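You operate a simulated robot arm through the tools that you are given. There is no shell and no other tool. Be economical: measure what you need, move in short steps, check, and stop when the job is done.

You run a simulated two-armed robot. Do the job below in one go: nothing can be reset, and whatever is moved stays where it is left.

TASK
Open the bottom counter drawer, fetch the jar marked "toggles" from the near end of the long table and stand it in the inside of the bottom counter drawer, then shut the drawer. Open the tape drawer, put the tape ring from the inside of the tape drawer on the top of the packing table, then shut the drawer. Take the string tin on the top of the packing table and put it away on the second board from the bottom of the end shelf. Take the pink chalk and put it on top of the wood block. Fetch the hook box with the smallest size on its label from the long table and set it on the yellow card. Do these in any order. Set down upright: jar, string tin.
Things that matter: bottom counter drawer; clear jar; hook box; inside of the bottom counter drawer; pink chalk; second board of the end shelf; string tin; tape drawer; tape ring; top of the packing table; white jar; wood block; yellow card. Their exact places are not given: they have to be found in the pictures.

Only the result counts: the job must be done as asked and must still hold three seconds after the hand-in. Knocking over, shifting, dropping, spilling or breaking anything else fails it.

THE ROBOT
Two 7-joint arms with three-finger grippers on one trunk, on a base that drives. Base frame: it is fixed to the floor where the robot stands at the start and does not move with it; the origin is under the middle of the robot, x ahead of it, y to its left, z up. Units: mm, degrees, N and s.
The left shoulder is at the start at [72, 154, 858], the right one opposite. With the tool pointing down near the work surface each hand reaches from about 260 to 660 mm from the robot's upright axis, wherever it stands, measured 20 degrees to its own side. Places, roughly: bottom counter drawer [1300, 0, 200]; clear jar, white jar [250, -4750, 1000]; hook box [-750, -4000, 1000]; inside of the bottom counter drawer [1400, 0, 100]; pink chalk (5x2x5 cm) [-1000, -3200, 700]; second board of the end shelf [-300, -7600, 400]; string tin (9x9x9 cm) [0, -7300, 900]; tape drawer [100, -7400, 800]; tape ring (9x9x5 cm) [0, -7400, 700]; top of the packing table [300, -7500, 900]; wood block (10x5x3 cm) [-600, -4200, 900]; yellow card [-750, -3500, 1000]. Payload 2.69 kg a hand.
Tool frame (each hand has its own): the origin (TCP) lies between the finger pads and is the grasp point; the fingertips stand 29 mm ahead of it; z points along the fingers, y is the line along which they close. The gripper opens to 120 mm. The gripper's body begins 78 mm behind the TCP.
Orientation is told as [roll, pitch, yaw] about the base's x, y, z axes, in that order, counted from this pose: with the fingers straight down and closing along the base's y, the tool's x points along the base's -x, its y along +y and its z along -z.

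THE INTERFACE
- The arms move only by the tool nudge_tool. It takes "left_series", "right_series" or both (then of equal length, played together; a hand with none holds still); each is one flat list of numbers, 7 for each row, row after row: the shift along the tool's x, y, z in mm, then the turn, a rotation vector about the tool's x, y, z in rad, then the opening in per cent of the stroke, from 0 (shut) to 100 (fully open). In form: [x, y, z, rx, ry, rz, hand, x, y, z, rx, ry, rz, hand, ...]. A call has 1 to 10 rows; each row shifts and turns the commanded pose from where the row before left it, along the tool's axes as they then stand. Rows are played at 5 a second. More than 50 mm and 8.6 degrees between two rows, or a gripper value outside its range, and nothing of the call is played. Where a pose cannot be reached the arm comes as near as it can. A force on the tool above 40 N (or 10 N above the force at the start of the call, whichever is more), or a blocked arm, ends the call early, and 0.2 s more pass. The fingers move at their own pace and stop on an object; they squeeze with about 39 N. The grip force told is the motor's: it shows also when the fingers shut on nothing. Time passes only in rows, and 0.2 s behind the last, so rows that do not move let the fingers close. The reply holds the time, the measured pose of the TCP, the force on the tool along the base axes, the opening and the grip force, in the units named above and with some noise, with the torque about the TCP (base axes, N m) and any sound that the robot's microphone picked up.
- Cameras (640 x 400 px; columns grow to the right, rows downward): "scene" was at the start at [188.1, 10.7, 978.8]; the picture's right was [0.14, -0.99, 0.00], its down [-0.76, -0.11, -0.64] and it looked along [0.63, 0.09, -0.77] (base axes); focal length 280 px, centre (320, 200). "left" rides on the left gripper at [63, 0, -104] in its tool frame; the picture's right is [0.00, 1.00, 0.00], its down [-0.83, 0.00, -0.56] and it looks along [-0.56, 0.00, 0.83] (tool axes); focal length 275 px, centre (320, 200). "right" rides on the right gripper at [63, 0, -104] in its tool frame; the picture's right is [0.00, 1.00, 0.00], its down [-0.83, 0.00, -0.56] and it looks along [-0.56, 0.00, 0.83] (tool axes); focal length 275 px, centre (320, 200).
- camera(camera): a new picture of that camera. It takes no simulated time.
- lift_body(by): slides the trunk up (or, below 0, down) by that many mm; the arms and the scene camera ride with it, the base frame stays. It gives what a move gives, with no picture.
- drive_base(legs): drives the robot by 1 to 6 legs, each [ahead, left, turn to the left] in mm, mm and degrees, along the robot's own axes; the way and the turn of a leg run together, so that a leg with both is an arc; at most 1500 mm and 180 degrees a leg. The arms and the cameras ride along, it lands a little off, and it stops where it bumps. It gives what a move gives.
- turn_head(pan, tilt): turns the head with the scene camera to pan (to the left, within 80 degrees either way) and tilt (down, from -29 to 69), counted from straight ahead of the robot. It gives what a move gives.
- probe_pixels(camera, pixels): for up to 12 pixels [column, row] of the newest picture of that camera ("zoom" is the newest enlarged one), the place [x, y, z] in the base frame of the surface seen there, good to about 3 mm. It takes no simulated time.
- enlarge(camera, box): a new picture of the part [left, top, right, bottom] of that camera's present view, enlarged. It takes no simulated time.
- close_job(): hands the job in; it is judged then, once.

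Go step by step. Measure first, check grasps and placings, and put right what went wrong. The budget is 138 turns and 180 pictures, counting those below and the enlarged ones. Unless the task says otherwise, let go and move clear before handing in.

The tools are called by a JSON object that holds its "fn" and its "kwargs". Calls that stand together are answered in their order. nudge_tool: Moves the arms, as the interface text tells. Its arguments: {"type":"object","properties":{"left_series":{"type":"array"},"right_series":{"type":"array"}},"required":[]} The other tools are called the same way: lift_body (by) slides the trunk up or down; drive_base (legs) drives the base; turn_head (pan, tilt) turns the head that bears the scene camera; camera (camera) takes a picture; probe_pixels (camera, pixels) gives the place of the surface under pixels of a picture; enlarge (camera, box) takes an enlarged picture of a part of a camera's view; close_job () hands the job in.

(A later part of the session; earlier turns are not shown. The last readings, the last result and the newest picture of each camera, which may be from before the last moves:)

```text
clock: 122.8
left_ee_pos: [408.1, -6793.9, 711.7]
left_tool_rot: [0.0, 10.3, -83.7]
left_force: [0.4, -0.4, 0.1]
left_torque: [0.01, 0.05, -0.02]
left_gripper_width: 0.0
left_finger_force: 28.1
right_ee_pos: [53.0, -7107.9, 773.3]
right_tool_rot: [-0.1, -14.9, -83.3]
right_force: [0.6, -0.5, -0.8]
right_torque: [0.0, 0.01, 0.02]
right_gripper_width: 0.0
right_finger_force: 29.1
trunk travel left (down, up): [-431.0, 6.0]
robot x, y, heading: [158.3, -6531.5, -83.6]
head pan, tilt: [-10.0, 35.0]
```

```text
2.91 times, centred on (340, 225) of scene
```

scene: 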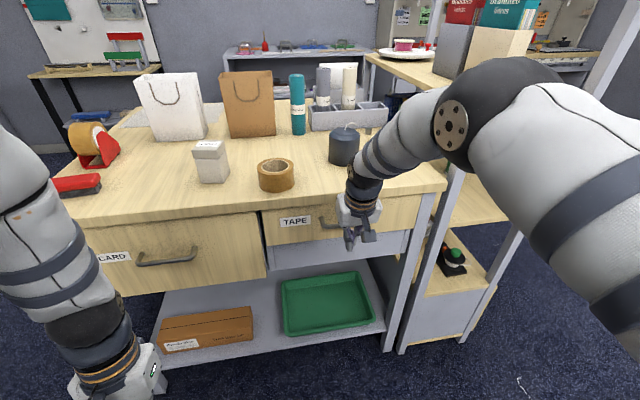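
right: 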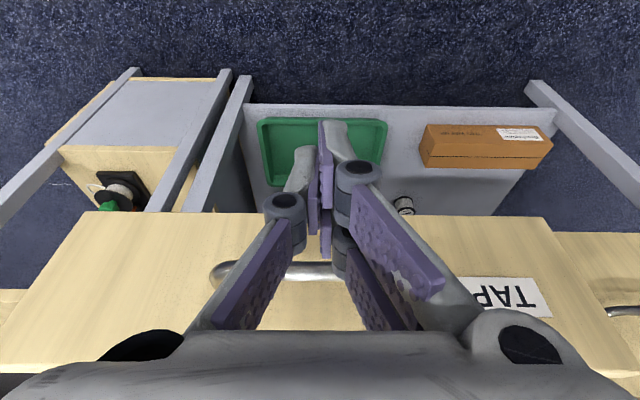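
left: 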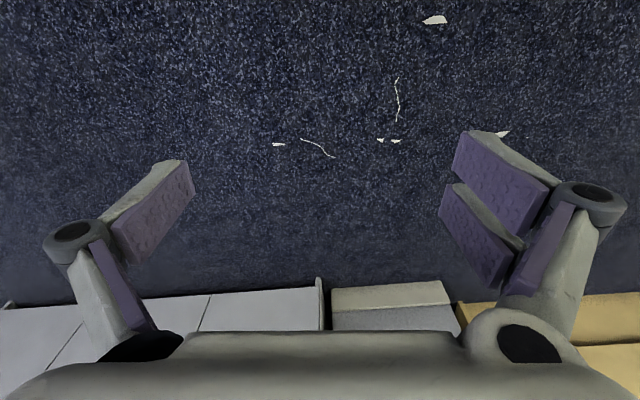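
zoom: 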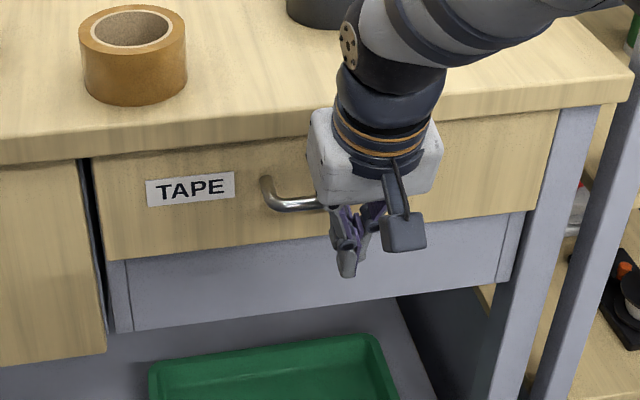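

The TAPE front is flush with the CARD front, so the drawer is shut. Next is the tin: I'll back off, raise the hand, tilt it 40° forward, open it and line up.

{"fn": "drive_base", "kwargs": {"legs": [[-100, -22, 0]]}}

{"fn": "nudge_tool", "kwargs": {"right_series": [-12, 0, -45, 0, 0, 0, 30, -12, 0, -45, 0, 0, 0, 60, -12, 0, -45, 0, 0, 0, 97, -12, 0, -45, 0, -0.145, 0, 97, 0, 0, 0, 0, -0.145, 0, 97, 0, 0, 0, 0, -0.145, 0, 97, 0, 0, 0, 0, 0, 0, 97]}}

{"fn": "camera", "kwargs": {"camera": "right"}}

{"fn": "camera", "kwargs": {"camera": "scene"}}

```text
clock: 124.0
left_ee_pos: [373.9, -6697.6, 710.9]
left_tool_rot: [0.0, 10.3, -83.7]
left_force: [0.3, 0.1, -0.1]
left_torque: [-0.05, 0.0, -0.02]
left_gripper_width: 0.1
left_finger_force: 27.8
right_ee_pos: [20.7, -7010.1, 773.0]
right_tool_rot: [-0.2, -14.9, -83.1]
right_force: [-0.2, 0.8, 1.2]
right_torque: [-0.02, -0.02, 0.0]
right_gripper_width: 0.0
right_finger_force: 28.3
trunk travel left (down, up): [-431.0, 6.0]
robot x, y, heading: [131.0, -6433.1, -83.9]
head pan, tilt: [-10.0, 35.0]
```

```text
clock: 125.6
left_ee_pos: [375.3, -6698.3, 712.0]
left_tool_rot: [0.0, 10.3, -83.7]
left_force: [0.5, 0.6, 0.0]
left_torque: [-0.02, -0.02, 0.0]
left_gripper_width: 0.0
left_finger_force: 28.4
right_ee_pos: [20.2, -7010.9, 959.1]
right_tool_rot: [-0.2, -40.0, -83.2]
right_force: [0.6, -0.1, -1.3]
right_torque: [-0.02, -0.03, 0.0]
right_gripper_width: 116.4
right_finger_force: 0.1
trunk travel left (down, up): [-431.0, 6.0]
robot x, y, heading: [129.4, -6431.3, -83.7]
head pan, tilt: [-10.0, 35.0]
```

```text
122 pictures are left
```

right: 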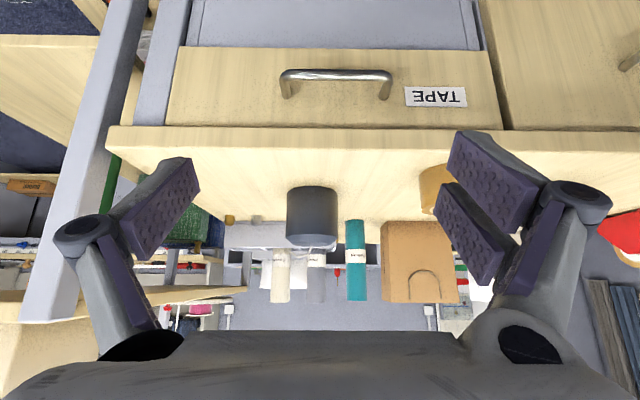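

```text
121 pictures are left
```

scene: 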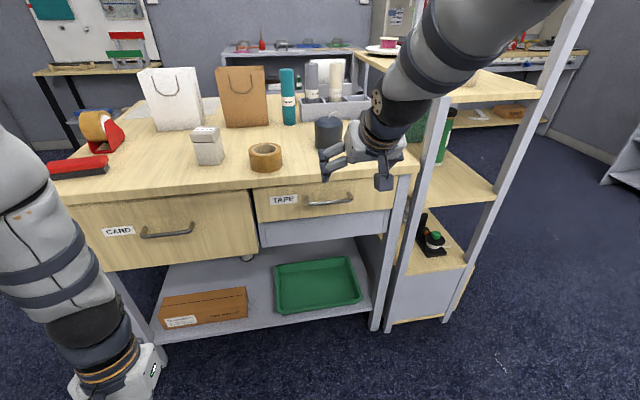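

The tin is at right-camera (312,215). I'll measure its sides.

{"fn": "probe_pixels", "kwargs": {"camera": "right", "pixels": [[290, 212], [334, 212], [312, 190], [312, 212], [312, 228], [300, 238], [285, 225]]}}

{"fn": "probe_pixels", "kwargs": {"camera": "scene", "pixels": [[328, 128], [320, 140], [328, 147], [365, 155]]}}

```text
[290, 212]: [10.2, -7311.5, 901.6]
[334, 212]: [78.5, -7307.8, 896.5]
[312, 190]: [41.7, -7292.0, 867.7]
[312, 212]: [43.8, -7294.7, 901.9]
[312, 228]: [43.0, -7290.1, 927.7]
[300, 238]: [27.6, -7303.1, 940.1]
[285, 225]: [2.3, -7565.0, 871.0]
```

```text
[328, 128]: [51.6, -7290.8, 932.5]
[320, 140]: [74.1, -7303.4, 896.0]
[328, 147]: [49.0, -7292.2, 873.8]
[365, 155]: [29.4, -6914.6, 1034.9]
```

The tin's centre is about [48,-7334] with radius ≈42. I'll lower to z 915 and drive in with the fingers straddling it.

{"fn": "nudge_tool", "kwargs": {"right_series": [28, -7, 33.7, 0, 0, 0, 97]}}

{"fn": "drive_base", "kwargs": {"legs": [[225, 0, 0]]}}

{"fn": "camera", "kwargs": {"camera": "right"}}

```text
clock: 126.0
left_ee_pos: [373.9, -6698.5, 710.3]
left_tool_rot: [0.1, 10.4, -83.8]
left_force: [0.1, 0.3, 1.1]
left_torque: [0.04, 0.0, -0.01]
left_gripper_width: 0.0
left_finger_force: 28.2
right_ee_pos: [14.0, -7012.1, 915.3]
right_tool_rot: [-0.3, -39.8, -83.1]
right_force: [-0.6, 0.4, -0.4]
right_torque: [-0.02, -0.02, 0.0]
right_gripper_width: 116.2
right_finger_force: 0.2
trunk travel left (down, up): [-431.0, 6.0]
robot x, y, heading: [128.2, -6434.9, -83.9]
head pan, tilt: [-10.0, 35.0]
```

```text
clock: 127.7
left_ee_pos: [399.6, -6923.6, 710.9]
left_tool_rot: [-0.1, 10.5, -83.7]
left_force: [0.3, 0.1, 0.9]
left_torque: [0.02, -0.01, -0.02]
left_gripper_width: 0.0
left_finger_force: 28.4
right_ee_pos: [39.1, -7237.1, 916.2]
right_tool_rot: [-0.3, -40.0, -83.1]
right_force: [-0.4, 0.7, -0.7]
right_torque: [0.04, 0.03, 0.01]
right_gripper_width: 116.5
right_finger_force: 0.1
trunk travel left (down, up): [-431.0, 6.0]
robot x, y, heading: [151.8, -6660.4, -83.3]
head pan, tilt: [-10.0, 35.0]
```

```text
120 pictures are left
```

right: 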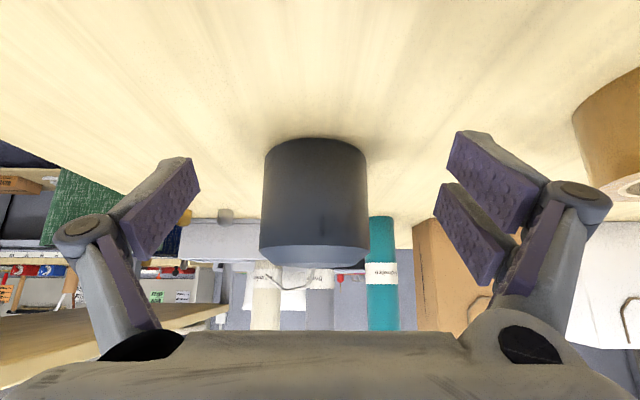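

It's centred. I'll drive the last 92 mm and close.

{"fn": "drive_base", "kwargs": {"legs": [[92, 0, 0]]}}

{"fn": "nudge_tool", "kwargs": {"right_series": [0, 0, 0, 0, 0, 0, 55, 0, 0, 0, 0, 0, 0, 55, 0, 0, 0, 0, 0, 0, 55]}}

{"fn": "camera", "kwargs": {"camera": "right"}}

```text
clock: 128.8
left_ee_pos: [409.3, -7015.4, 711.1]
left_tool_rot: [0.0, 10.4, -83.7]
left_force: [-0.7, 0.2, 0.1]
left_torque: [0.06, 0.0, -0.01]
left_gripper_width: 0.1
left_finger_force: 28.9
right_ee_pos: [49.4, -7327.9, 915.1]
right_tool_rot: [-0.3, -40.0, -82.9]
right_force: [0.8, -0.3, -0.2]
right_torque: [0.03, -0.01, 0.01]
right_gripper_width: 116.1
right_finger_force: 0.1
trunk travel left (down, up): [-431.0, 6.0]
robot x, y, heading: [163.8, -6749.6, -83.6]
head pan, tilt: [-10.0, 35.0]
```

```text
clock: 129.6
left_ee_pos: [409.6, -7013.1, 712.5]
left_tool_rot: [0.0, 10.4, -83.6]
left_force: [-0.2, 0.6, 0.4]
left_torque: [0.01, -0.01, -0.03]
left_gripper_width: 0.0
left_finger_force: 28.9
right_ee_pos: [49.0, -7327.5, 918.2]
right_tool_rot: [-0.3, -40.1, -83.1]
right_force: [-1.2, 2.2, 4.7]
right_torque: [0.11, -0.17, 0.05]
right_gripper_width: 82.6
right_finger_force: 39.3
trunk travel left (down, up): [-431.0, 6.0]
robot x, y, heading: [162.9, -6752.1, -83.9]
head pan, tilt: [-10.0, 35.0]
```

```text
119 pictures are left
```

right: 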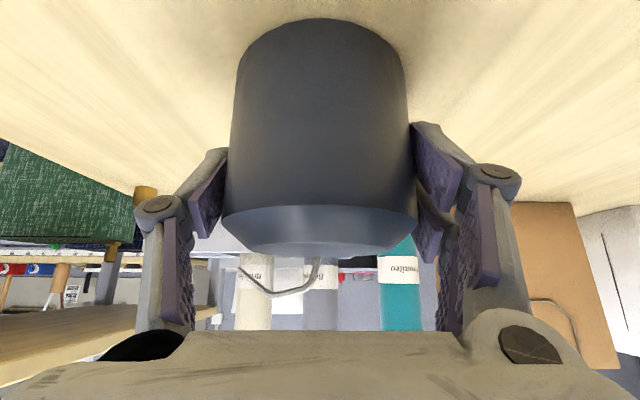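

The tin is gripped (82.6 mm). I'll lift it 60 mm, back away 400 mm and look toward the shelf.

{"fn": "nudge_tool", "kwargs": {"right_series": [-16, 0, -19, 0, 0, 0, 55, -23, 0, -27, 0, 0, 0, 55, 0, 0, 0, 0, 0, 0, 55]}}

{"fn": "drive_base", "kwargs": {"legs": [[-450, 0, 0]]}}

{"fn": "turn_head", "kwargs": {"pan": -25, "tilt": 35}}

{"fn": "camera", "kwargs": {"camera": "scene"}}

```text
clock: 130.4
left_ee_pos: [410.3, -7014.2, 711.8]
left_tool_rot: [0.0, 10.4, -83.6]
left_force: [-0.4, -0.3, 0.0]
left_torque: [0.03, 0.01, -0.01]
left_gripper_width: 0.0
left_finger_force: 28.7
right_ee_pos: [48.3, -7329.0, 976.1]
right_tool_rot: [-0.3, -39.7, -82.9]
right_force: [0.5, -0.5, -2.0]
right_torque: [0.0, -0.02, 0.02]
right_gripper_width: 82.7
right_finger_force: 39.9
trunk travel left (down, up): [-431.0, 6.0]
robot x, y, heading: [165.6, -6751.7, -83.6]
head pan, tilt: [-10.0, 35.0]
```

```text
clock: 133.1
left_ee_pos: [360.1, -6561.4, 711.5]
left_tool_rot: [0.0, 10.4, -83.8]
left_force: [-0.4, -0.1, -0.1]
left_torque: [-0.04, -0.01, -0.01]
left_gripper_width: 0.0
left_finger_force: 28.4
right_ee_pos: [-1.3, -6873.7, 976.6]
right_tool_rot: [-0.3, -39.8, -83.2]
right_force: [0.3, -0.2, -1.9]
right_torque: [0.03, 0.02, 0.0]
right_gripper_width: 82.4
right_finger_force: 39.7
trunk travel left (down, up): [-431.0, 6.0]
robot x, y, heading: [112.9, -6298.1, -83.8]
head pan, tilt: [-10.0, 35.0]
```

```text
clock: 133.9
left_ee_pos: [358.9, -6562.2, 711.5]
left_tool_rot: [0.0, 10.4, -83.8]
left_force: [0.6, 0.0, -0.2]
left_torque: [-0.01, 0.03, 0.04]
left_gripper_width: 0.0
left_finger_force: 28.9
right_ee_pos: [-1.2, -6874.8, 975.6]
right_tool_rot: [-0.4, -39.9, -83.2]
right_force: [0.5, 0.5, -0.9]
right_torque: [0.02, -0.01, 0.01]
right_gripper_width: 82.4
right_finger_force: 38.6
trunk travel left (down, up): [-431.0, 6.0]
robot x, y, heading: [111.7, -6296.9, -83.9]
head pan, tilt: [-25.0, 35.0]
```

```text
118 pictures are left
```

scene: 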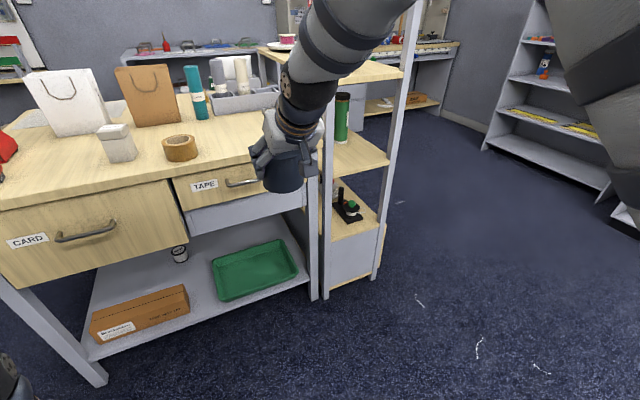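

I'll measure the shelf's front posts, then drive right to look at its open side.

{"fn": "probe_pixels", "kwargs": {"camera": "scene", "pixels": [[375, 275], [378, 240], [326, 285], [345, 225], [365, 220], [380, 160], [350, 205], [395, 78]]}}

{"fn": "drive_base", "kwargs": {"legs": [[0, -950, 0], [300, -100, 0]]}}

{"fn": "turn_head", "kwargs": {"pan": 25, "tilt": 35}}

{"fn": "camera", "kwargs": {"camera": "scene"}}

```text
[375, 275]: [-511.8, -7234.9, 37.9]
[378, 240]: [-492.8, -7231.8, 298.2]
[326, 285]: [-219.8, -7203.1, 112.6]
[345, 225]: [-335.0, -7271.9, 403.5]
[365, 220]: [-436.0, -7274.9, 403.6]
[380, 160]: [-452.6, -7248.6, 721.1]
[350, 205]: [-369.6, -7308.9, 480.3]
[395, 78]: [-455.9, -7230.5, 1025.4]
```

```text
clock: 143.2
left_ee_pos: [-654.1, -6971.1, 711.6]
left_tool_rot: [0.1, 10.3, -84.1]
left_force: [-0.5, 0.5, 0.5]
left_torque: [0.02, -0.02, -0.01]
left_gripper_width: 0.2
left_finger_force: 28.8
right_ee_pos: [-1015.8, -7283.1, 976.5]
right_tool_rot: [-0.3, -39.8, -83.6]
right_force: [0.9, 0.0, -1.3]
right_torque: [0.0, 0.03, 0.0]
right_gripper_width: 82.5
right_finger_force: 39.3
trunk travel left (down, up): [-431.0, 6.0]
robot x, y, heading: [-896.6, -6701.9, -84.1]
head pan, tilt: [-25.0, 35.0]
```

```text
clock: 144.4
left_ee_pos: [-653.1, -6971.0, 711.7]
left_tool_rot: [0.0, 10.3, -84.2]
left_force: [0.2, -0.7, 0.1]
left_torque: [-0.01, -0.02, 0.02]
left_gripper_width: 0.0
left_finger_force: 28.2
right_ee_pos: [-1016.2, -7280.5, 975.8]
right_tool_rot: [-0.2, -39.9, -83.4]
right_force: [0.4, 0.1, -1.5]
right_torque: [0.01, 0.03, -0.04]
right_gripper_width: 82.3
right_finger_force: 38.9
trunk travel left (down, up): [-431.0, 6.0]
robot x, y, heading: [-898.6, -6705.4, -84.4]
head pan, tilt: [25.0, 35.0]
```

```text
117 pictures are left
```

scene: 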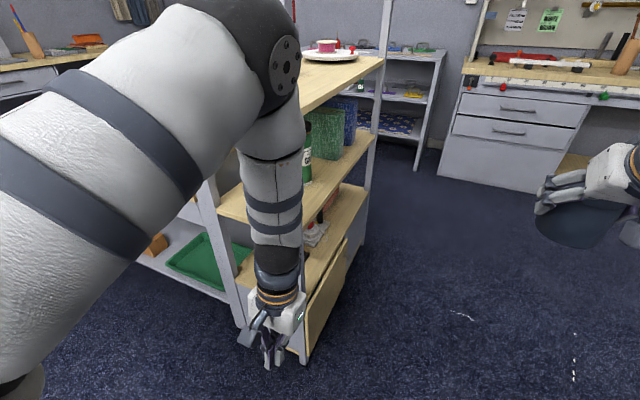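

The side above the second board is open. I'll turn left 90° here, in front of the shelf, so I can face its side.

{"fn": "drive_base", "kwargs": {"legs": [[0, -150, 0], [0, 0, 90.5], [0, -500, 0]]}}

{"fn": "turn_head", "kwargs": {"pan": -10, "tilt": 40}}

{"fn": "camera", "kwargs": {"camera": "scene"}}

```text
clock: 152.8
left_ee_pos: [-742.3, -6829.9, 711.4]
left_tool_rot: [0.0, 10.4, 7.0]
left_force: [-0.2, 0.5, -0.4]
left_torque: [0.01, 0.04, -0.01]
left_gripper_width: 0.3
left_finger_force: 28.4
right_ee_pos: [-426.4, -7176.3, 974.3]
right_tool_rot: [0.3, -39.7, 8.1]
right_force: [0.2, 0.0, -1.3]
right_torque: [0.02, 0.05, 0.0]
right_gripper_width: 82.4
right_finger_force: 38.9
trunk travel left (down, up): [-431.0, 6.0]
robot x, y, heading: [-1005.5, -7083.3, 7.3]
head pan, tilt: [25.0, 35.0]
stopped in leg 3: the force on the tool passed its limit at 61 N (the readings are from after the stop); the commanded pose is now the measured one
```

```text
clock: 153.8
left_ee_pos: [-742.1, -6831.0, 712.7]
left_tool_rot: [-0.1, 10.5, 7.0]
left_force: [0.0, -0.7, -0.7]
left_torque: [0.0, 0.01, 0.0]
left_gripper_width: 0.0
left_finger_force: 28.8
right_ee_pos: [-425.3, -7176.4, 976.5]
right_tool_rot: [0.3, -39.9, 8.1]
right_force: [-0.3, -0.2, -2.3]
right_torque: [-0.02, 0.02, -0.02]
right_gripper_width: 82.3
right_finger_force: 38.2
trunk travel left (down, up): [-431.0, 6.0]
robot x, y, heading: [-1005.6, -7077.7, 6.8]
head pan, tilt: [-10.0, 40.0]
```

```text
116 pictures are left
```

scene: 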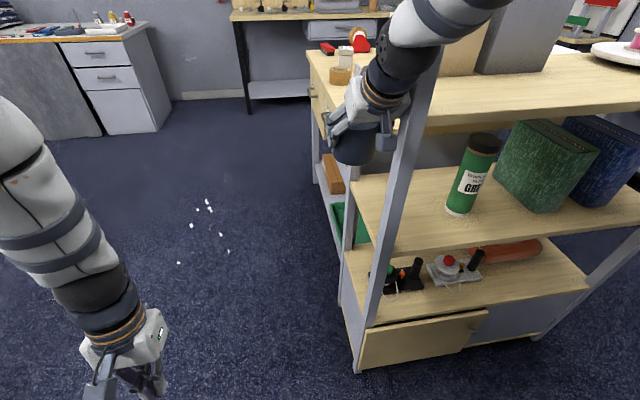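

The hand bumped the shelf's front post (61 N), but the items still stand. I'll move left away from the post, then back, and look again.

{"fn": "drive_base", "kwargs": {"legs": [[0, 120, 0], [-330, 0, 0]]}}

{"fn": "camera", "kwargs": {"camera": "right"}}

{"fn": "drive_base", "kwargs": {"legs": [[0, -400, 0]]}}

{"fn": "turn_head", "kwargs": {"pan": -5, "tilt": 30}}

{"fn": "camera", "kwargs": {"camera": "scene"}}

```text
clock: 157.2
left_ee_pos: [-1083.0, -6752.1, 711.8]
left_tool_rot: [-0.1, 10.4, 7.2]
left_force: [0.3, -0.2, 0.2]
left_torque: [-0.01, -0.03, 0.02]
left_gripper_width: 0.1
left_finger_force: 28.3
right_ee_pos: [-766.4, -7098.2, 974.4]
right_tool_rot: [0.4, -39.8, 8.3]
right_force: [-0.3, 0.4, -1.7]
right_torque: [-0.03, -0.01, 0.02]
right_gripper_width: 82.4
right_finger_force: 39.1
trunk travel left (down, up): [-431.0, 6.0]
robot x, y, heading: [-1344.6, -7001.4, 7.4]
head pan, tilt: [-10.0, 40.0]
```

```text
115 pictures are left
```

right: 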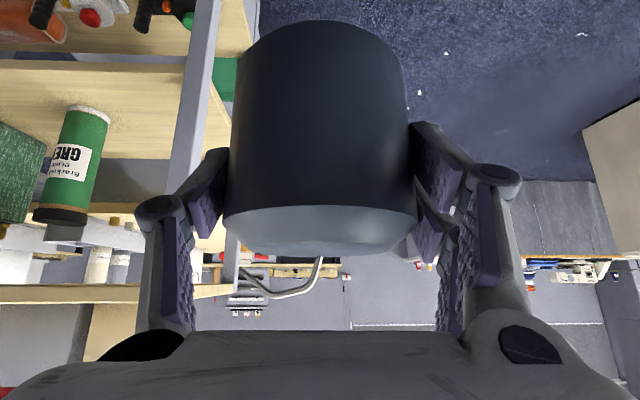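

```text
clock: 160.8
left_ee_pos: [-1032.8, -7152.7, 711.3]
left_tool_rot: [0.0, 10.4, 7.4]
left_force: [0.1, 1.0, 0.0]
left_torque: [-0.01, 0.0, 0.03]
left_gripper_width: 0.0
left_finger_force: 28.5
right_ee_pos: [-713.5, -7498.7, 975.2]
right_tool_rot: [0.3, -39.8, 8.4]
right_force: [0.0, 0.3, -1.4]
right_torque: [0.0, -0.01, 0.0]
right_gripper_width: 82.4
right_finger_force: 38.7
trunk travel left (down, up): [-431.0, 6.0]
robot x, y, heading: [-1288.7, -7400.7, 7.2]
head pan, tilt: [-10.0, 40.0]
```

```text
clock: 161.6
left_ee_pos: [-1032.9, -7152.5, 712.3]
left_tool_rot: [-0.1, 10.5, 7.5]
left_force: [0.2, -0.1, 0.1]
left_torque: [0.04, 0.0, -0.05]
left_gripper_width: 0.2
left_finger_force: 28.4
right_ee_pos: [-715.5, -7498.4, 975.5]
right_tool_rot: [0.2, -39.9, 8.4]
right_force: [0.8, -0.3, -1.5]
right_torque: [0.02, -0.02, 0.01]
right_gripper_width: 82.2
right_finger_force: 39.1
trunk travel left (down, up): [-431.0, 6.0]
robot x, y, heading: [-1292.3, -7405.0, 7.3]
head pan, tilt: [-5.0, 30.0]
```

```text
114 pictures are left
```

scene: 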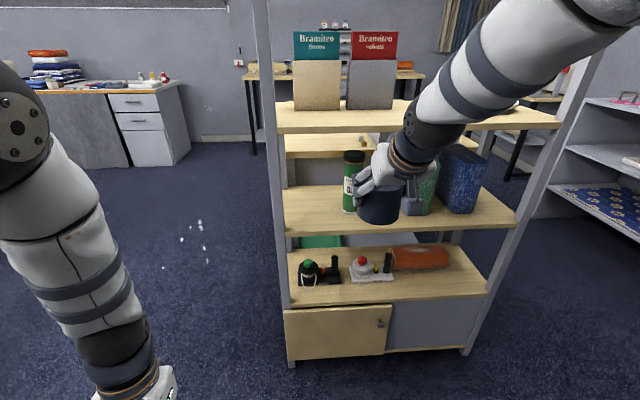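

A clear view of the second board: two small tools and an orange roll, with free space in front and at right (440,285). I'll measure.

{"fn": "probe_pixels", "kwargs": {"camera": "scene", "pixels": [[292, 298], [390, 290], [487, 290], [440, 285], [400, 268], [445, 262], [460, 262], [435, 272], [380, 275], [470, 250], [480, 275], [515, 222]]}}

{"fn": "enlarge", "kwargs": {"camera": "scene", "box": [270, 200, 530, 370]}}

```text
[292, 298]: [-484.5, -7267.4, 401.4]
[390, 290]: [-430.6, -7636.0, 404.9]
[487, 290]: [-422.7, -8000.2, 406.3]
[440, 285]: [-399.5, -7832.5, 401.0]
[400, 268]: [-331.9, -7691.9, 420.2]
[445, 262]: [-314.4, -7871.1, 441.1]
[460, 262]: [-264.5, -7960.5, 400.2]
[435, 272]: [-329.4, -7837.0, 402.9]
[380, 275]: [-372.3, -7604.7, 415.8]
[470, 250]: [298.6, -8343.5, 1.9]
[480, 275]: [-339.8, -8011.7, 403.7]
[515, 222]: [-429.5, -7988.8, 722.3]
```

```text
2.35 times, centred on (400, 285) of scene
```

zoom: 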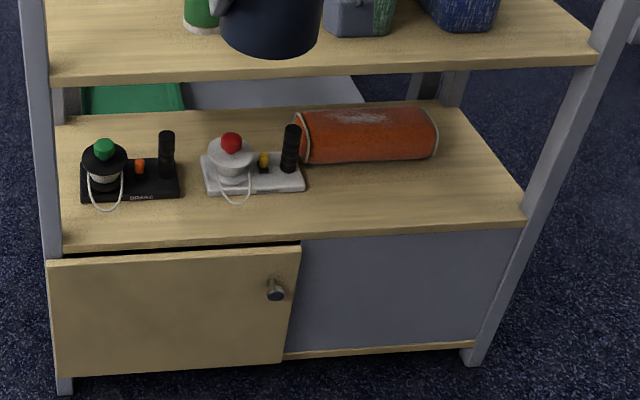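

I'll set the tin at about a spot in front of and right of the roll, near [-368,-7925]. First I'll lower the trunk and check the space to my right.

{"fn": "probe_pixels", "kwargs": {"camera": "scene", "pixels": [[560, 215], [620, 240], [600, 300], [560, 350], [500, 330], [635, 200]]}}

{"fn": "lift_body", "kwargs": {"by": -425}}

{"fn": "turn_head", "kwargs": {"pan": -50, "tilt": 30}}

{"fn": "camera", "kwargs": {"camera": "scene"}}

```text
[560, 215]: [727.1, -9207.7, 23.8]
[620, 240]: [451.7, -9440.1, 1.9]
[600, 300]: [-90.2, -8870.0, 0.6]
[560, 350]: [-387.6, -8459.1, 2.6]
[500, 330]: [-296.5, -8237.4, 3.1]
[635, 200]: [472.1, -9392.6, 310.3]
```

```text
refused: -425 is not a number from -400 to 400
```

```text
clock: 162.7
left_ee_pos: [-1033.4, -7153.3, 711.2]
left_tool_rot: [-0.1, 10.3, 7.3]
left_force: [-0.3, -0.8, -0.2]
left_torque: [-0.01, 0.03, -0.03]
left_gripper_width: 0.2
left_finger_force: 28.4
right_ee_pos: [-714.6, -7496.9, 976.0]
right_tool_rot: [0.3, -39.8, 8.5]
right_force: [0.0, 0.4, -2.0]
right_torque: [0.01, 0.0, 0.0]
right_gripper_width: 82.4
right_finger_force: 38.6
trunk travel left (down, up): [-431.0, 6.0]
robot x, y, heading: [-1290.8, -7399.6, 7.2]
head pan, tilt: [-50.0, 30.0]
```

```text
112 pictures are left
```

scene: 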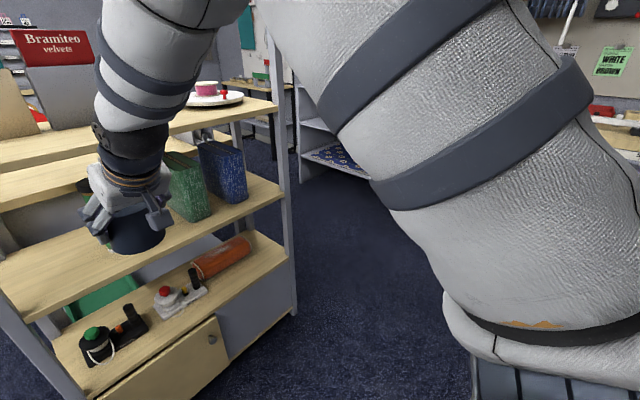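

{"fn": "probe_pixels", "kwargs": {"camera": "scene", "pixels": [[600, 115], [630, 150], [630, 165], [595, 85], [380, 230]]}}

{"fn": "lift_body", "kwargs": {"by": -400}}

{"fn": "drive_base", "kwargs": {"legs": [[0, -230, -1]]}}

{"fn": "turn_head", "kwargs": {"pan": -40, "tilt": 25}}

{"fn": "camera", "kwargs": {"camera": "scene"}}

```text
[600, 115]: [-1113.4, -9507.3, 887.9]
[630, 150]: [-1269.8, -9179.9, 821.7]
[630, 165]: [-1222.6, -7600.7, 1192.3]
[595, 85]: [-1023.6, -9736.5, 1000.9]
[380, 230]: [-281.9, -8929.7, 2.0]
```

```text
clock: 166.5
left_ee_pos: [-1034.5, -7152.6, 302.6]
left_tool_rot: [-0.2, 13.3, 7.3]
left_force: [0.2, -0.1, -0.2]
left_torque: [0.03, 0.02, 0.03]
left_gripper_width: 0.0
left_finger_force: 28.5
right_ee_pos: [-732.4, -7498.2, 319.6]
right_tool_rot: [0.7, -11.0, 8.2]
right_force: [-0.3, 0.0, -1.6]
right_torque: [-0.01, 0.03, -0.01]
right_gripper_width: 82.5
right_finger_force: 39.0
trunk travel left (down, up): [-31.0, 406.0]
robot x, y, heading: [-1291.6, -7399.5, 7.5]
head pan, tilt: [-50.0, 30.0]
```

```text
clock: 168.9
left_ee_pos: [-1001.9, -7384.7, 303.8]
left_tool_rot: [-0.1, 13.3, 6.5]
left_force: [-0.7, -0.7, -0.1]
left_torque: [-0.01, 0.03, -0.01]
left_gripper_width: 0.0
left_finger_force: 28.4
right_ee_pos: [-705.5, -7736.4, 320.1]
right_tool_rot: [0.9, -11.0, 7.3]
right_force: [0.8, -0.1, -1.8]
right_torque: [0.02, 0.0, 0.04]
right_gripper_width: 82.4
right_finger_force: 39.1
trunk travel left (down, up): [-31.0, 406.0]
robot x, y, heading: [-1260.3, -7627.7, 6.5]
head pan, tilt: [-50.0, 30.0]
```

```text
clock: 169.6
left_ee_pos: [-1003.0, -7384.4, 301.9]
left_tool_rot: [-0.2, 13.3, 6.5]
left_force: [0.0, -0.1, 0.1]
left_torque: [0.0, 0.02, 0.02]
left_gripper_width: 0.1
left_finger_force: 28.8
right_ee_pos: [-706.5, -7735.1, 321.2]
right_tool_rot: [0.8, -11.0, 7.3]
right_force: [-0.1, -0.3, -1.8]
right_torque: [-0.02, -0.03, 0.02]
right_gripper_width: 82.3
right_finger_force: 38.9
trunk travel left (down, up): [-31.0, 406.0]
robot x, y, heading: [-1264.3, -7629.0, 6.2]
head pan, tilt: [-40.0, 25.0]
```

```text
111 pictures are left
```

scene: 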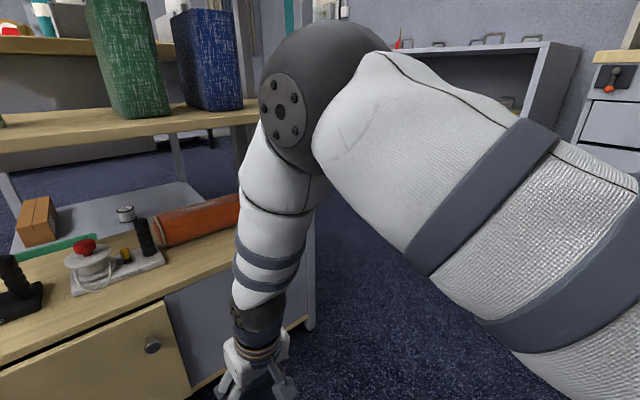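

Lowering changed the right arm's posture (z 320, tilt -11°). I'll bring the tool back up to z≈480 with a 40° tilt so the tin is upright again.

{"fn": "nudge_tool", "kwargs": {"right_series": [-7.6, 0, -39.3, 0, -0.127, 0, 55, -12.4, 0, -38, 0, -0.127, 0, 55, -17.2, 0, -36, 0, -0.127, 0, 55, -21.8, 0, -33.5, 0, -0.127, 0, 55, 0, 0, 0, 0, 0, 0, 55]}}

{"fn": "camera", "kwargs": {"camera": "scene"}}

{"fn": "camera", "kwargs": {"camera": "right"}}

```text
clock: 170.8
left_ee_pos: [-1001.4, -7384.8, 302.8]
left_tool_rot: [-0.1, 13.4, 6.6]
left_force: [-0.1, -1.3, -0.8]
left_torque: [0.03, -0.03, -0.01]
left_gripper_width: 0.1
left_finger_force: 28.1
right_ee_pos: [-705.7, -7734.1, 320.9]
right_tool_rot: [0.8, -11.1, 7.3]
right_force: [-1.1, -0.8, -1.6]
right_torque: [0.01, -0.01, 0.0]
right_gripper_width: 82.2
right_finger_force: 39.3
right hand out of reach, approached as far as the arm can: row 1, 2, 3, 4
trunk travel left (down, up): [-31.0, 406.0]
robot x, y, heading: [-1267.3, -7628.7, 6.5]
head pan, tilt: [-40.0, 25.0]
```

```text
110 pictures are left
```

scene: 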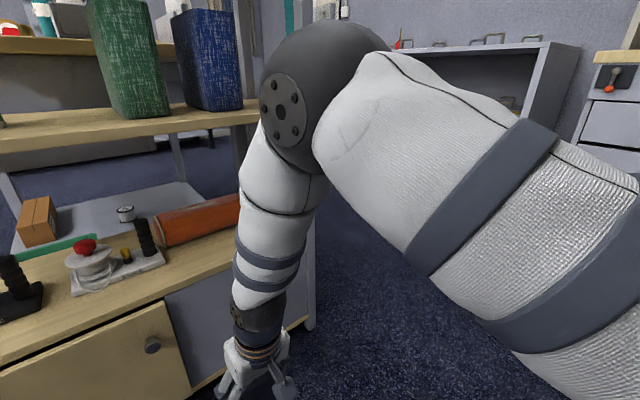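

```text
109 pictures are left
```

right: 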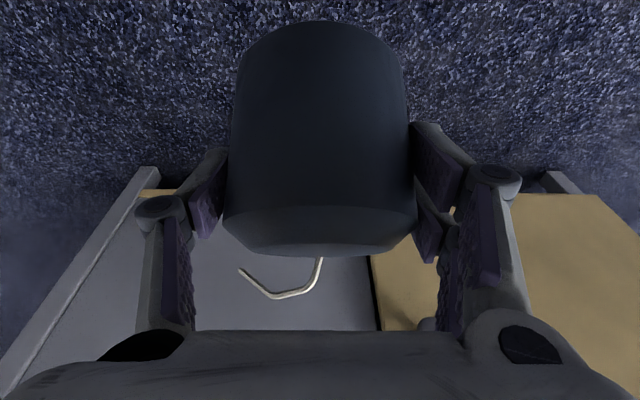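

The arm is at a limit with the trunk this low. I'll raise the trunk 150 mm and try the tilt from there.

{"fn": "lift_body", "kwargs": {"by": 170}}

{"fn": "nudge_tool", "kwargs": {"right_series": [-20, 0, 0, 0, -0.1, 0, 55, -20, 0, 0, 0, -0.1, 0, 55, -10, 0, 0, 0, -0.1, 0, 55, 0, 0, 0, 0, -0.1, 0, 55, 0, 0, 0, 0, -0.1, 0, 55]}}

```text
clock: 172.7
left_ee_pos: [-1001.9, -7383.9, 472.6]
left_tool_rot: [-0.1, 13.3, 6.5]
left_force: [0.4, -0.2, -1.2]
left_torque: [0.01, 0.0, 0.01]
left_gripper_width: 0.2
left_finger_force: 28.5
right_ee_pos: [-705.5, -7735.1, 490.8]
right_tool_rot: [0.7, -11.2, 7.2]
right_force: [0.5, -1.0, -0.8]
right_torque: [-0.02, 0.03, 0.03]
right_gripper_width: 82.6
right_finger_force: 39.4
trunk travel left (down, up): [-201.0, 236.0]
robot x, y, heading: [-1268.3, -7631.9, 6.3]
head pan, tilt: [-40.0, 25.0]
```

```text
clock: 173.9
left_ee_pos: [-1003.5, -7384.2, 472.3]
left_tool_rot: [-0.1, 13.3, 6.5]
left_force: [-0.2, 0.8, 0.0]
left_torque: [-0.01, 0.01, -0.02]
left_gripper_width: 0.0
left_finger_force: 28.7
right_ee_pos: [-658.7, -7728.8, 505.7]
right_tool_rot: [1.0, -39.8, 6.8]
right_force: [-0.1, 0.0, -1.2]
right_torque: [0.0, 0.02, 0.02]
right_gripper_width: 82.3
right_finger_force: 39.4
trunk travel left (down, up): [-201.0, 236.0]
robot x, y, heading: [-1264.4, -7632.4, 6.6]
head pan, tilt: [-40.0, 25.0]
```

The tin is upright again at z 506 (tilt -39.8°). I'll move right 227 mm, lower 28 mm, go forward 150 mm and check.

{"fn": "drive_base", "kwargs": {"legs": [[0, -227, 0], [150, 0, 0]]}}

{"fn": "nudge_tool", "kwargs": {"right_series": [18, 0, 21.5, 0, 0, 0, 55, 0, 0, 0, 0, 0, 0, 55]}}

{"fn": "turn_head", "kwargs": {"pan": -20, "tilt": 30}}

{"fn": "camera", "kwargs": {"camera": "scene"}}

{"fn": "camera", "kwargs": {"camera": "right"}}

```text
clock: 177.2
left_ee_pos: [-829.3, -7592.8, 472.5]
left_tool_rot: [-0.1, 13.3, 6.5]
left_force: [1.0, 0.2, -0.3]
left_torque: [0.01, 0.02, 0.05]
left_gripper_width: 0.0
left_finger_force: 28.6
right_ee_pos: [-484.9, -7937.3, 504.0]
right_tool_rot: [1.0, -39.8, 6.8]
right_force: [-0.2, -0.9, -1.4]
right_torque: [-0.02, -0.01, -0.07]
right_gripper_width: 82.5
right_finger_force: 39.0
trunk travel left (down, up): [-201.0, 236.0]
robot x, y, heading: [-1092.5, -7837.9, 6.6]
head pan, tilt: [-40.0, 25.0]
```

```text
clock: 177.8
left_ee_pos: [-829.0, -7592.4, 473.2]
left_tool_rot: [-0.1, 13.3, 6.5]
left_force: [0.6, -0.6, -0.1]
left_torque: [0.0, 0.02, 0.02]
left_gripper_width: 0.1
left_finger_force: 28.4
right_ee_pos: [-485.0, -7935.1, 476.2]
right_tool_rot: [1.0, -39.8, 6.8]
right_force: [0.6, 0.3, -1.1]
right_torque: [0.01, 0.01, 0.01]
right_gripper_width: 82.4
right_finger_force: 39.6
trunk travel left (down, up): [-201.0, 236.0]
robot x, y, heading: [-1090.5, -7838.6, 6.5]
head pan, tilt: [-40.0, 25.0]
```

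```text
clock: 178.7
left_ee_pos: [-828.4, -7592.4, 472.1]
left_tool_rot: [-0.1, 13.3, 6.5]
left_force: [0.9, 0.8, 0.4]
left_torque: [-0.02, 0.0, -0.01]
left_gripper_width: 0.0
left_finger_force: 28.3
right_ee_pos: [-484.3, -7936.3, 475.7]
right_tool_rot: [1.0, -39.7, 6.8]
right_force: [0.1, -0.5, -2.2]
right_torque: [0.0, 0.0, -0.03]
right_gripper_width: 82.4
right_finger_force: 38.9
trunk travel left (down, up): [-201.0, 236.0]
robot x, y, heading: [-1091.5, -7838.1, 6.3]
head pan, tilt: [-20.0, 30.0]
```

```text
108 pictures are left
```

scene: 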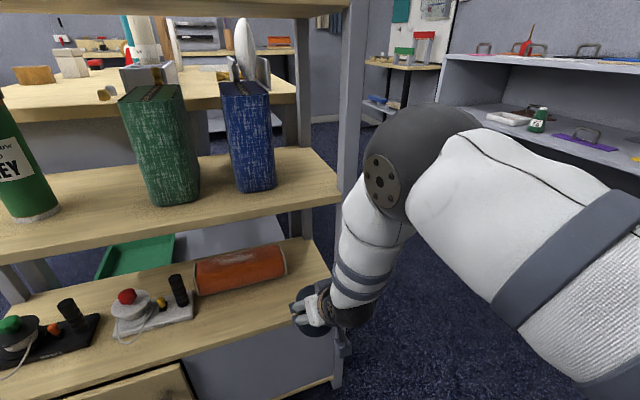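

```text
107 pictures are left
```

right: 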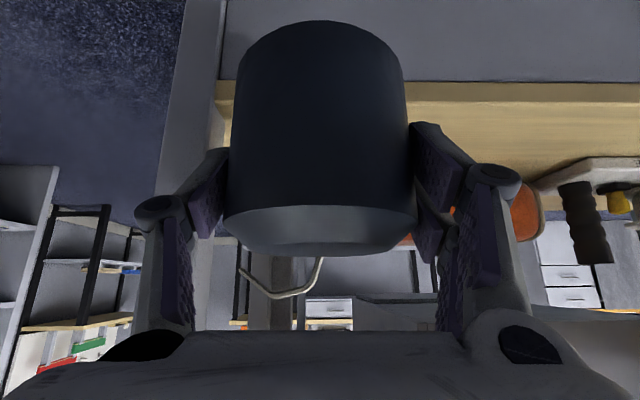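

The right post lies close to the finger. I'll measure the post, elbow, board edge and roll before going in.

{"fn": "probe_pixels", "kwargs": {"camera": "scene", "pixels": [[338, 365], [352, 150], [348, 200], [385, 180], [350, 250], [310, 320], [285, 270], [240, 295], [200, 300], [300, 335], [260, 320], [290, 255]]}}

{"fn": "probe_pixels", "kwargs": {"camera": "right", "pixels": [[190, 100], [215, 60], [225, 105], [430, 92], [500, 92], [460, 130], [530, 180]]}}

```text
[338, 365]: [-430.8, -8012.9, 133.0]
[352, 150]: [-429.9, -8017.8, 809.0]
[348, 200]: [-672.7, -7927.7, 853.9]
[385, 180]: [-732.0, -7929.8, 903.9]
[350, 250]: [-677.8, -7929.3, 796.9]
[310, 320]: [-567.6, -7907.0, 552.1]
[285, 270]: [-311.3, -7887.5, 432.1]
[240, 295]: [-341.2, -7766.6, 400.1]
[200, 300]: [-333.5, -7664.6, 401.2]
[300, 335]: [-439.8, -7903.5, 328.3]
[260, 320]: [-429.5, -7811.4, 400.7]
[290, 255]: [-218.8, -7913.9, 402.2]
```

```text
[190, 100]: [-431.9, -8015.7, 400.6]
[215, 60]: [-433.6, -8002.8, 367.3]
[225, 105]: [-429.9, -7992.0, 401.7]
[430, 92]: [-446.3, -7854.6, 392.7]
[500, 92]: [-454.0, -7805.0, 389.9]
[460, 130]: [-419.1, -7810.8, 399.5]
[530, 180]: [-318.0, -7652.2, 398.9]
```

The post starts 70 mm right of the tool axis. I'll shift 30 mm left, then go in 101 mm with the tin 18 mm above the board.

{"fn": "drive_base", "kwargs": {"legs": [[0, 30, 0], [101, 0, 0]]}}

{"fn": "camera", "kwargs": {"camera": "scene"}}

{"fn": "camera", "kwargs": {"camera": "right"}}

```text
clock: 180.3
left_ee_pos: [-731.9, -7551.4, 472.2]
left_tool_rot: [-0.1, 13.3, 6.6]
left_force: [0.4, 0.7, 0.8]
left_torque: [-0.04, -0.03, 0.0]
left_gripper_width: 0.2
left_finger_force: 28.6
right_ee_pos: [-389.3, -7893.6, 476.6]
right_tool_rot: [1.0, -39.7, 6.9]
right_force: [0.9, 1.2, -1.2]
right_torque: [0.01, 0.03, 0.01]
right_gripper_width: 82.3
right_finger_force: 39.2
trunk travel left (down, up): [-201.0, 236.0]
robot x, y, heading: [-998.5, -7793.3, 6.5]
head pan, tilt: [-20.0, 30.0]
```

```text
106 pictures are left
```

scene: 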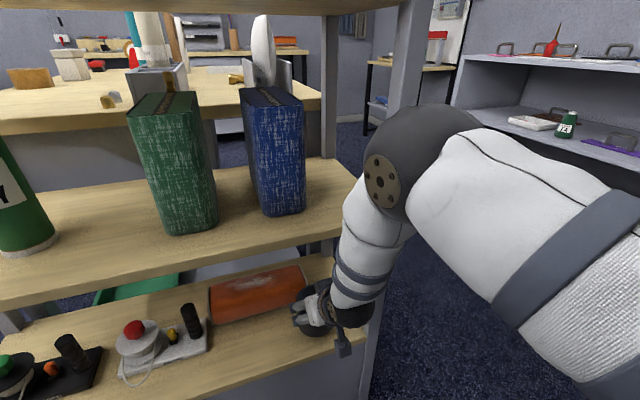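

```text
105 pictures are left
```

right: 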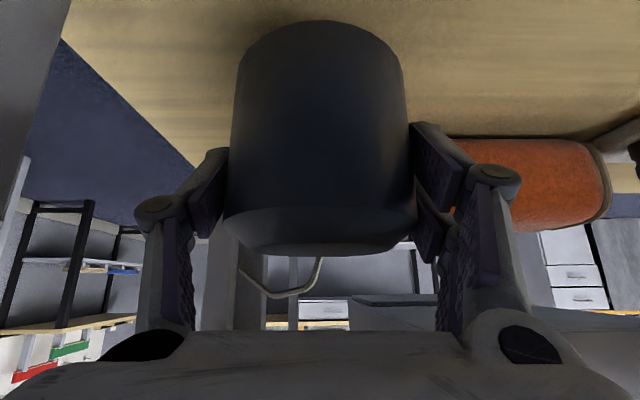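

The tin is over the board beside the roll. I'll lower about 20 mm until it touches.

{"fn": "nudge_tool", "kwargs": {"right_series": [5.8, 0, 6.9, 0, 0, 0, 55, 5.8, 0, 6.9, 0, 0, 0, 55, 0, 0, 0, 0, 0, 0, 55]}}

{"fn": "enlarge", "kwargs": {"camera": "scene", "box": [200, 240, 400, 380]}}

```text
clock: 181.2
left_ee_pos: [-732.9, -7550.9, 473.4]
left_tool_rot: [0.0, 13.3, 6.6]
left_force: [-0.3, 0.1, 0.1]
left_torque: [0.01, 0.02, 0.04]
left_gripper_width: 0.0
left_finger_force: 28.3
right_ee_pos: [-389.2, -7893.1, 458.2]
right_tool_rot: [1.0, -39.8, 6.9]
right_force: [0.3, 0.1, -1.9]
right_torque: [0.01, 0.01, -0.01]
right_gripper_width: 82.2
right_finger_force: 39.2
trunk travel left (down, up): [-201.0, 236.0]
robot x, y, heading: [-991.8, -7804.4, 6.5]
head pan, tilt: [-20.0, 30.0]
```

```text
2.86 times, centred on (300, 310) of scene
```

zoom: 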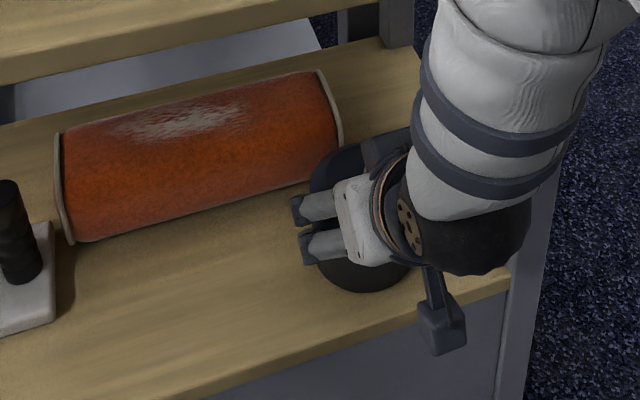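

There's no contact yet, so I'll lower in 2 mm steps.

{"fn": "nudge_tool", "kwargs": {"right_series": [1.3, 0, 1.5, 0, 0, 0, 55, 0, 0, 0, 0, 0, 0, 55, 1.3, 0, 1.5, 0, 0, 0, 55, 0, 0, 0, 0, 0, 0, 55]}}

```text
clock: 182.2
left_ee_pos: [-733.0, -7551.9, 474.0]
left_tool_rot: [-0.1, 13.1, 6.4]
left_force: [0.6, -0.5, -0.9]
left_torque: [-0.04, -0.05, 0.0]
left_gripper_width: 0.0
left_finger_force: 27.9
right_ee_pos: [-387.9, -7894.2, 456.7]
right_tool_rot: [1.1, -40.0, 7.0]
right_force: [-5.7, -1.8, 27.6]
right_torque: [-0.29, 0.29, -0.06]
right_gripper_width: 82.3
right_finger_force: 39.7
trunk travel left (down, up): [-201.0, 236.0]
robot x, y, heading: [-995.1, -7796.1, 6.3]
head pan, tilt: [-20.0, 30.0]
```

Contact is firm (28 N). I'll ease up 1 mm, open a little, and draw straight back.

{"fn": "nudge_tool", "kwargs": {"right_series": [-0.6, 0, -0.8, 0, 0, 0, 55, 0, 0, 0, 0, 0, 0, 80, 0, 0, 0, 0, 0, 0, 80, 0, 0, 0, 0, 0, 0, 80]}}

{"fn": "camera", "kwargs": {"camera": "right"}}

{"fn": "drive_base", "kwargs": {"legs": [[-200, 0, 0]]}}

{"fn": "camera", "kwargs": {"camera": "scene"}}

{"fn": "camera", "kwargs": {"camera": "right"}}

```text
clock: 183.2
left_ee_pos: [-733.0, -7550.7, 471.9]
left_tool_rot: [0.0, 13.4, 6.7]
left_force: [0.4, -0.6, -0.2]
left_torque: [0.01, 0.04, 0.0]
left_gripper_width: 0.3
left_finger_force: 28.2
right_ee_pos: [-387.9, -7894.1, 454.5]
right_tool_rot: [1.0, -39.6, 6.9]
right_force: [-0.3, 0.3, -0.8]
right_torque: [-0.05, -0.01, 0.0]
right_gripper_width: 95.8
right_finger_force: 0.1
trunk travel left (down, up): [-201.0, 236.0]
robot x, y, heading: [-996.8, -7800.9, 6.5]
head pan, tilt: [-20.0, 30.0]
```

```text
103 pictures are left
```

right: 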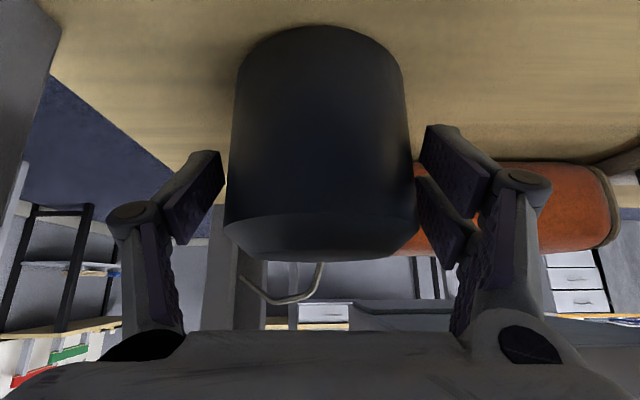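

```text
clock: 184.8
left_ee_pos: [-930.2, -7573.2, 473.1]
left_tool_rot: [-0.1, 13.3, 6.5]
left_force: [-0.3, -0.2, 0.2]
left_torque: [-0.02, -0.04, -0.01]
left_gripper_width: 0.0
left_finger_force: 28.2
right_ee_pos: [-586.5, -7916.7, 455.5]
right_tool_rot: [1.0, -39.8, 6.8]
right_force: [0.5, 0.7, -0.4]
right_torque: [-0.02, 0.01, 0.04]
right_gripper_width: 96.0
right_finger_force: 0.1
trunk travel left (down, up): [-201.0, 236.0]
robot x, y, heading: [-1194.0, -7819.5, 6.6]
head pan, tilt: [-20.0, 30.0]
```

```text
102 pictures are left
```

scene: 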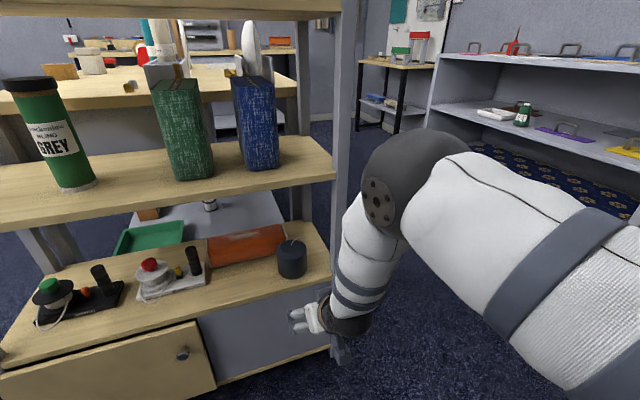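

```text
101 pictures are left
```

right: 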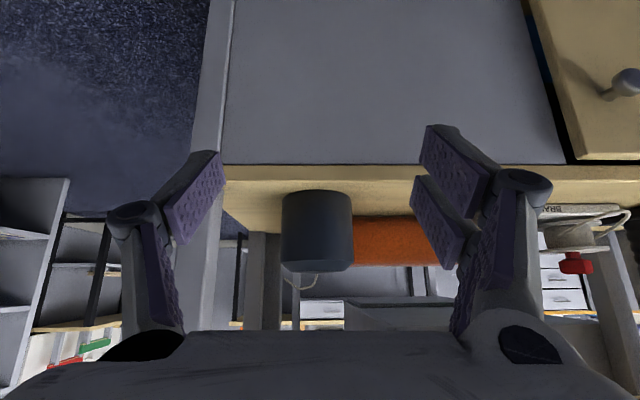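

The string tin stands upright on the second board. Next I'll back off, raise the trunk, bring the right tool vertical and turn toward the long table's far side.

{"fn": "drive_base", "kwargs": {"legs": [[-180, 0, 0]]}}

{"fn": "lift_body", "kwargs": {"by": 230}}

{"fn": "nudge_tool", "kwargs": {"right_series": [20, 0, -17, 0, 0.12, 0, 50, 20, 0, -14, 0, 0.12, 0, 50, 20, 0, -10, 0, 0.12, 0, 50, 20, 0, -6, 0, 0.12, 0, 50, 20, 0, 0, 0, 0.12, 0, 50, 20, 0, 0, 0, 0.1, 0, 50]}}

{"fn": "drive_base", "kwargs": {"legs": [[0, 0, 90]]}}

{"fn": "turn_head", "kwargs": {"pan": 0, "tilt": 10}}

{"fn": "camera", "kwargs": {"camera": "scene"}}

```text
clock: 186.2
left_ee_pos: [-1109.5, -7594.4, 473.4]
left_tool_rot: [0.0, 13.3, 6.5]
left_force: [-0.9, 0.3, -0.1]
left_torque: [0.01, 0.01, 0.0]
left_gripper_width: 0.0
left_finger_force: 28.7
right_ee_pos: [-764.4, -7937.7, 455.4]
right_tool_rot: [1.0, -39.8, 7.0]
right_force: [0.0, 1.0, -0.5]
right_torque: [-0.01, 0.02, 0.02]
right_gripper_width: 96.1
right_finger_force: 0.1
trunk travel left (down, up): [-201.0, 236.0]
robot x, y, heading: [-1368.2, -7835.8, 6.8]
head pan, tilt: [-20.0, 30.0]
```

```text
clock: 188.7
left_ee_pos: [-1108.1, -7594.6, 701.7]
left_tool_rot: [-0.1, 13.4, 6.4]
left_force: [-0.9, 0.3, 0.3]
left_torque: [0.02, 0.0, 0.0]
left_gripper_width: 0.1
left_finger_force: 28.5
right_ee_pos: [-764.7, -7937.4, 683.8]
right_tool_rot: [0.9, -39.6, 6.8]
right_force: [0.0, 0.6, 0.1]
right_torque: [0.0, -0.05, -0.01]
right_gripper_width: 96.1
right_finger_force: 0.0
trunk travel left (down, up): [-431.0, 6.0]
robot x, y, heading: [-1369.7, -7841.3, 6.4]
head pan, tilt: [-20.0, 30.0]
```

```text
clock: 190.1
left_ee_pos: [-1108.1, -7593.2, 702.3]
left_tool_rot: [-0.1, 13.2, 6.4]
left_force: [-1.0, 0.2, 0.3]
left_torque: [0.02, 0.02, -0.02]
left_gripper_width: 0.0
left_finger_force: 28.0
right_ee_pos: [-896.9, -7955.0, 679.1]
right_tool_rot: [0.8, 0.5, 7.5]
right_force: [1.2, 0.2, 0.9]
right_torque: [0.02, 0.02, -0.01]
right_gripper_width: 60.2
right_finger_force: 0.0
trunk travel left (down, up): [-431.0, 6.0]
robot x, y, heading: [-1370.1, -7838.9, 6.3]
head pan, tilt: [-20.0, 30.0]
```

```text
clock: 194.3
left_ee_pos: [-1617.1, -7577.5, 702.6]
left_tool_rot: [0.0, 13.3, 96.6]
left_force: [-0.2, -0.3, -0.5]
left_torque: [0.0, -0.02, 0.03]
left_gripper_width: 0.0
left_finger_force: 28.4
right_ee_pos: [-1256.2, -7365.5, 679.8]
right_tool_rot: [0.8, 0.4, 97.6]
right_force: [-0.3, -0.3, 1.0]
right_torque: [-0.01, 0.0, 0.0]
right_gripper_width: 59.9
right_finger_force: 0.0
trunk travel left (down, up): [-431.0, 6.0]
robot x, y, heading: [-1370.8, -7844.5, 96.6]
head pan, tilt: [-20.0, 30.0]
```

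```text
clock: 195.1
left_ee_pos: [-1616.7, -7577.8, 702.6]
left_tool_rot: [-0.1, 13.3, 96.6]
left_force: [0.0, 0.8, 0.6]
left_torque: [0.03, 0.0, 0.01]
left_gripper_width: 0.0
left_finger_force: 28.6
right_ee_pos: [-1256.0, -7366.7, 680.2]
right_tool_rot: [0.8, 0.4, 97.6]
right_force: [-0.6, 0.5, 0.9]
right_torque: [0.03, 0.0, -0.04]
right_gripper_width: 60.0
right_finger_force: 0.1
trunk travel left (down, up): [-431.0, 6.0]
robot x, y, heading: [-1370.1, -7838.9, 96.8]
head pan, tilt: [0.0, 10.0]
```

```text
100 pictures are left
```

scene: 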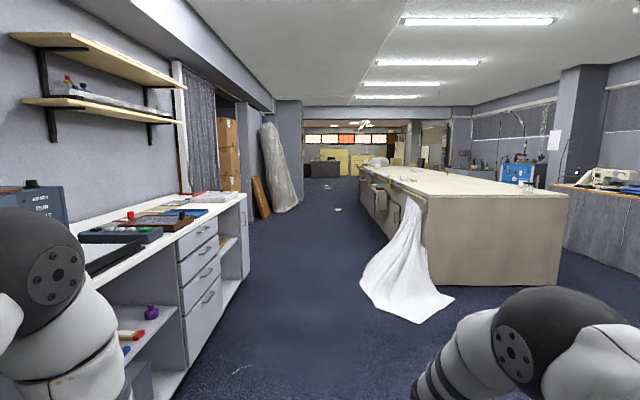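

I see the corridor along the table's far side, with a cloth hanging at the corner (410,290). I'll measure the passage.

{"fn": "probe_pixels", "kwargs": {"camera": "scene", "pixels": [[375, 300], [362, 280], [450, 300], [245, 270], [190, 380], [430, 270], [365, 210], [337, 210], [290, 210], [390, 182], [410, 200], [265, 215]]}}

{"fn": "enlarge", "kwargs": {"camera": "scene", "box": [300, 140, 460, 240]}}

```text
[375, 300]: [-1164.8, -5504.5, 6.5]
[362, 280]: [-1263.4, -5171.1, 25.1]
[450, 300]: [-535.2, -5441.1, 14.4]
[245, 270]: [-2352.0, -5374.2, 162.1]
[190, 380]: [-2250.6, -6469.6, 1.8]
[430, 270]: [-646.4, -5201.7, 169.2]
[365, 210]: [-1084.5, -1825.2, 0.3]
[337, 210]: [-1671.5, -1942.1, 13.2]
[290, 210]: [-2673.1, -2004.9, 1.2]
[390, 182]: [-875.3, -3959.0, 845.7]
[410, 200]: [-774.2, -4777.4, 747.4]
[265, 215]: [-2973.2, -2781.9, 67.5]
```

```text
4.00 times, centred on (380, 190) of scene
```

zoom: 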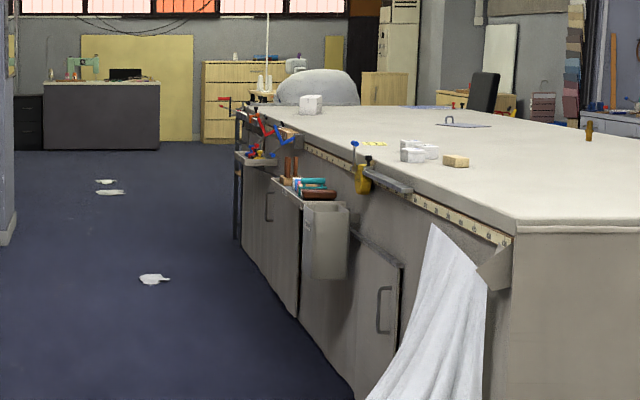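

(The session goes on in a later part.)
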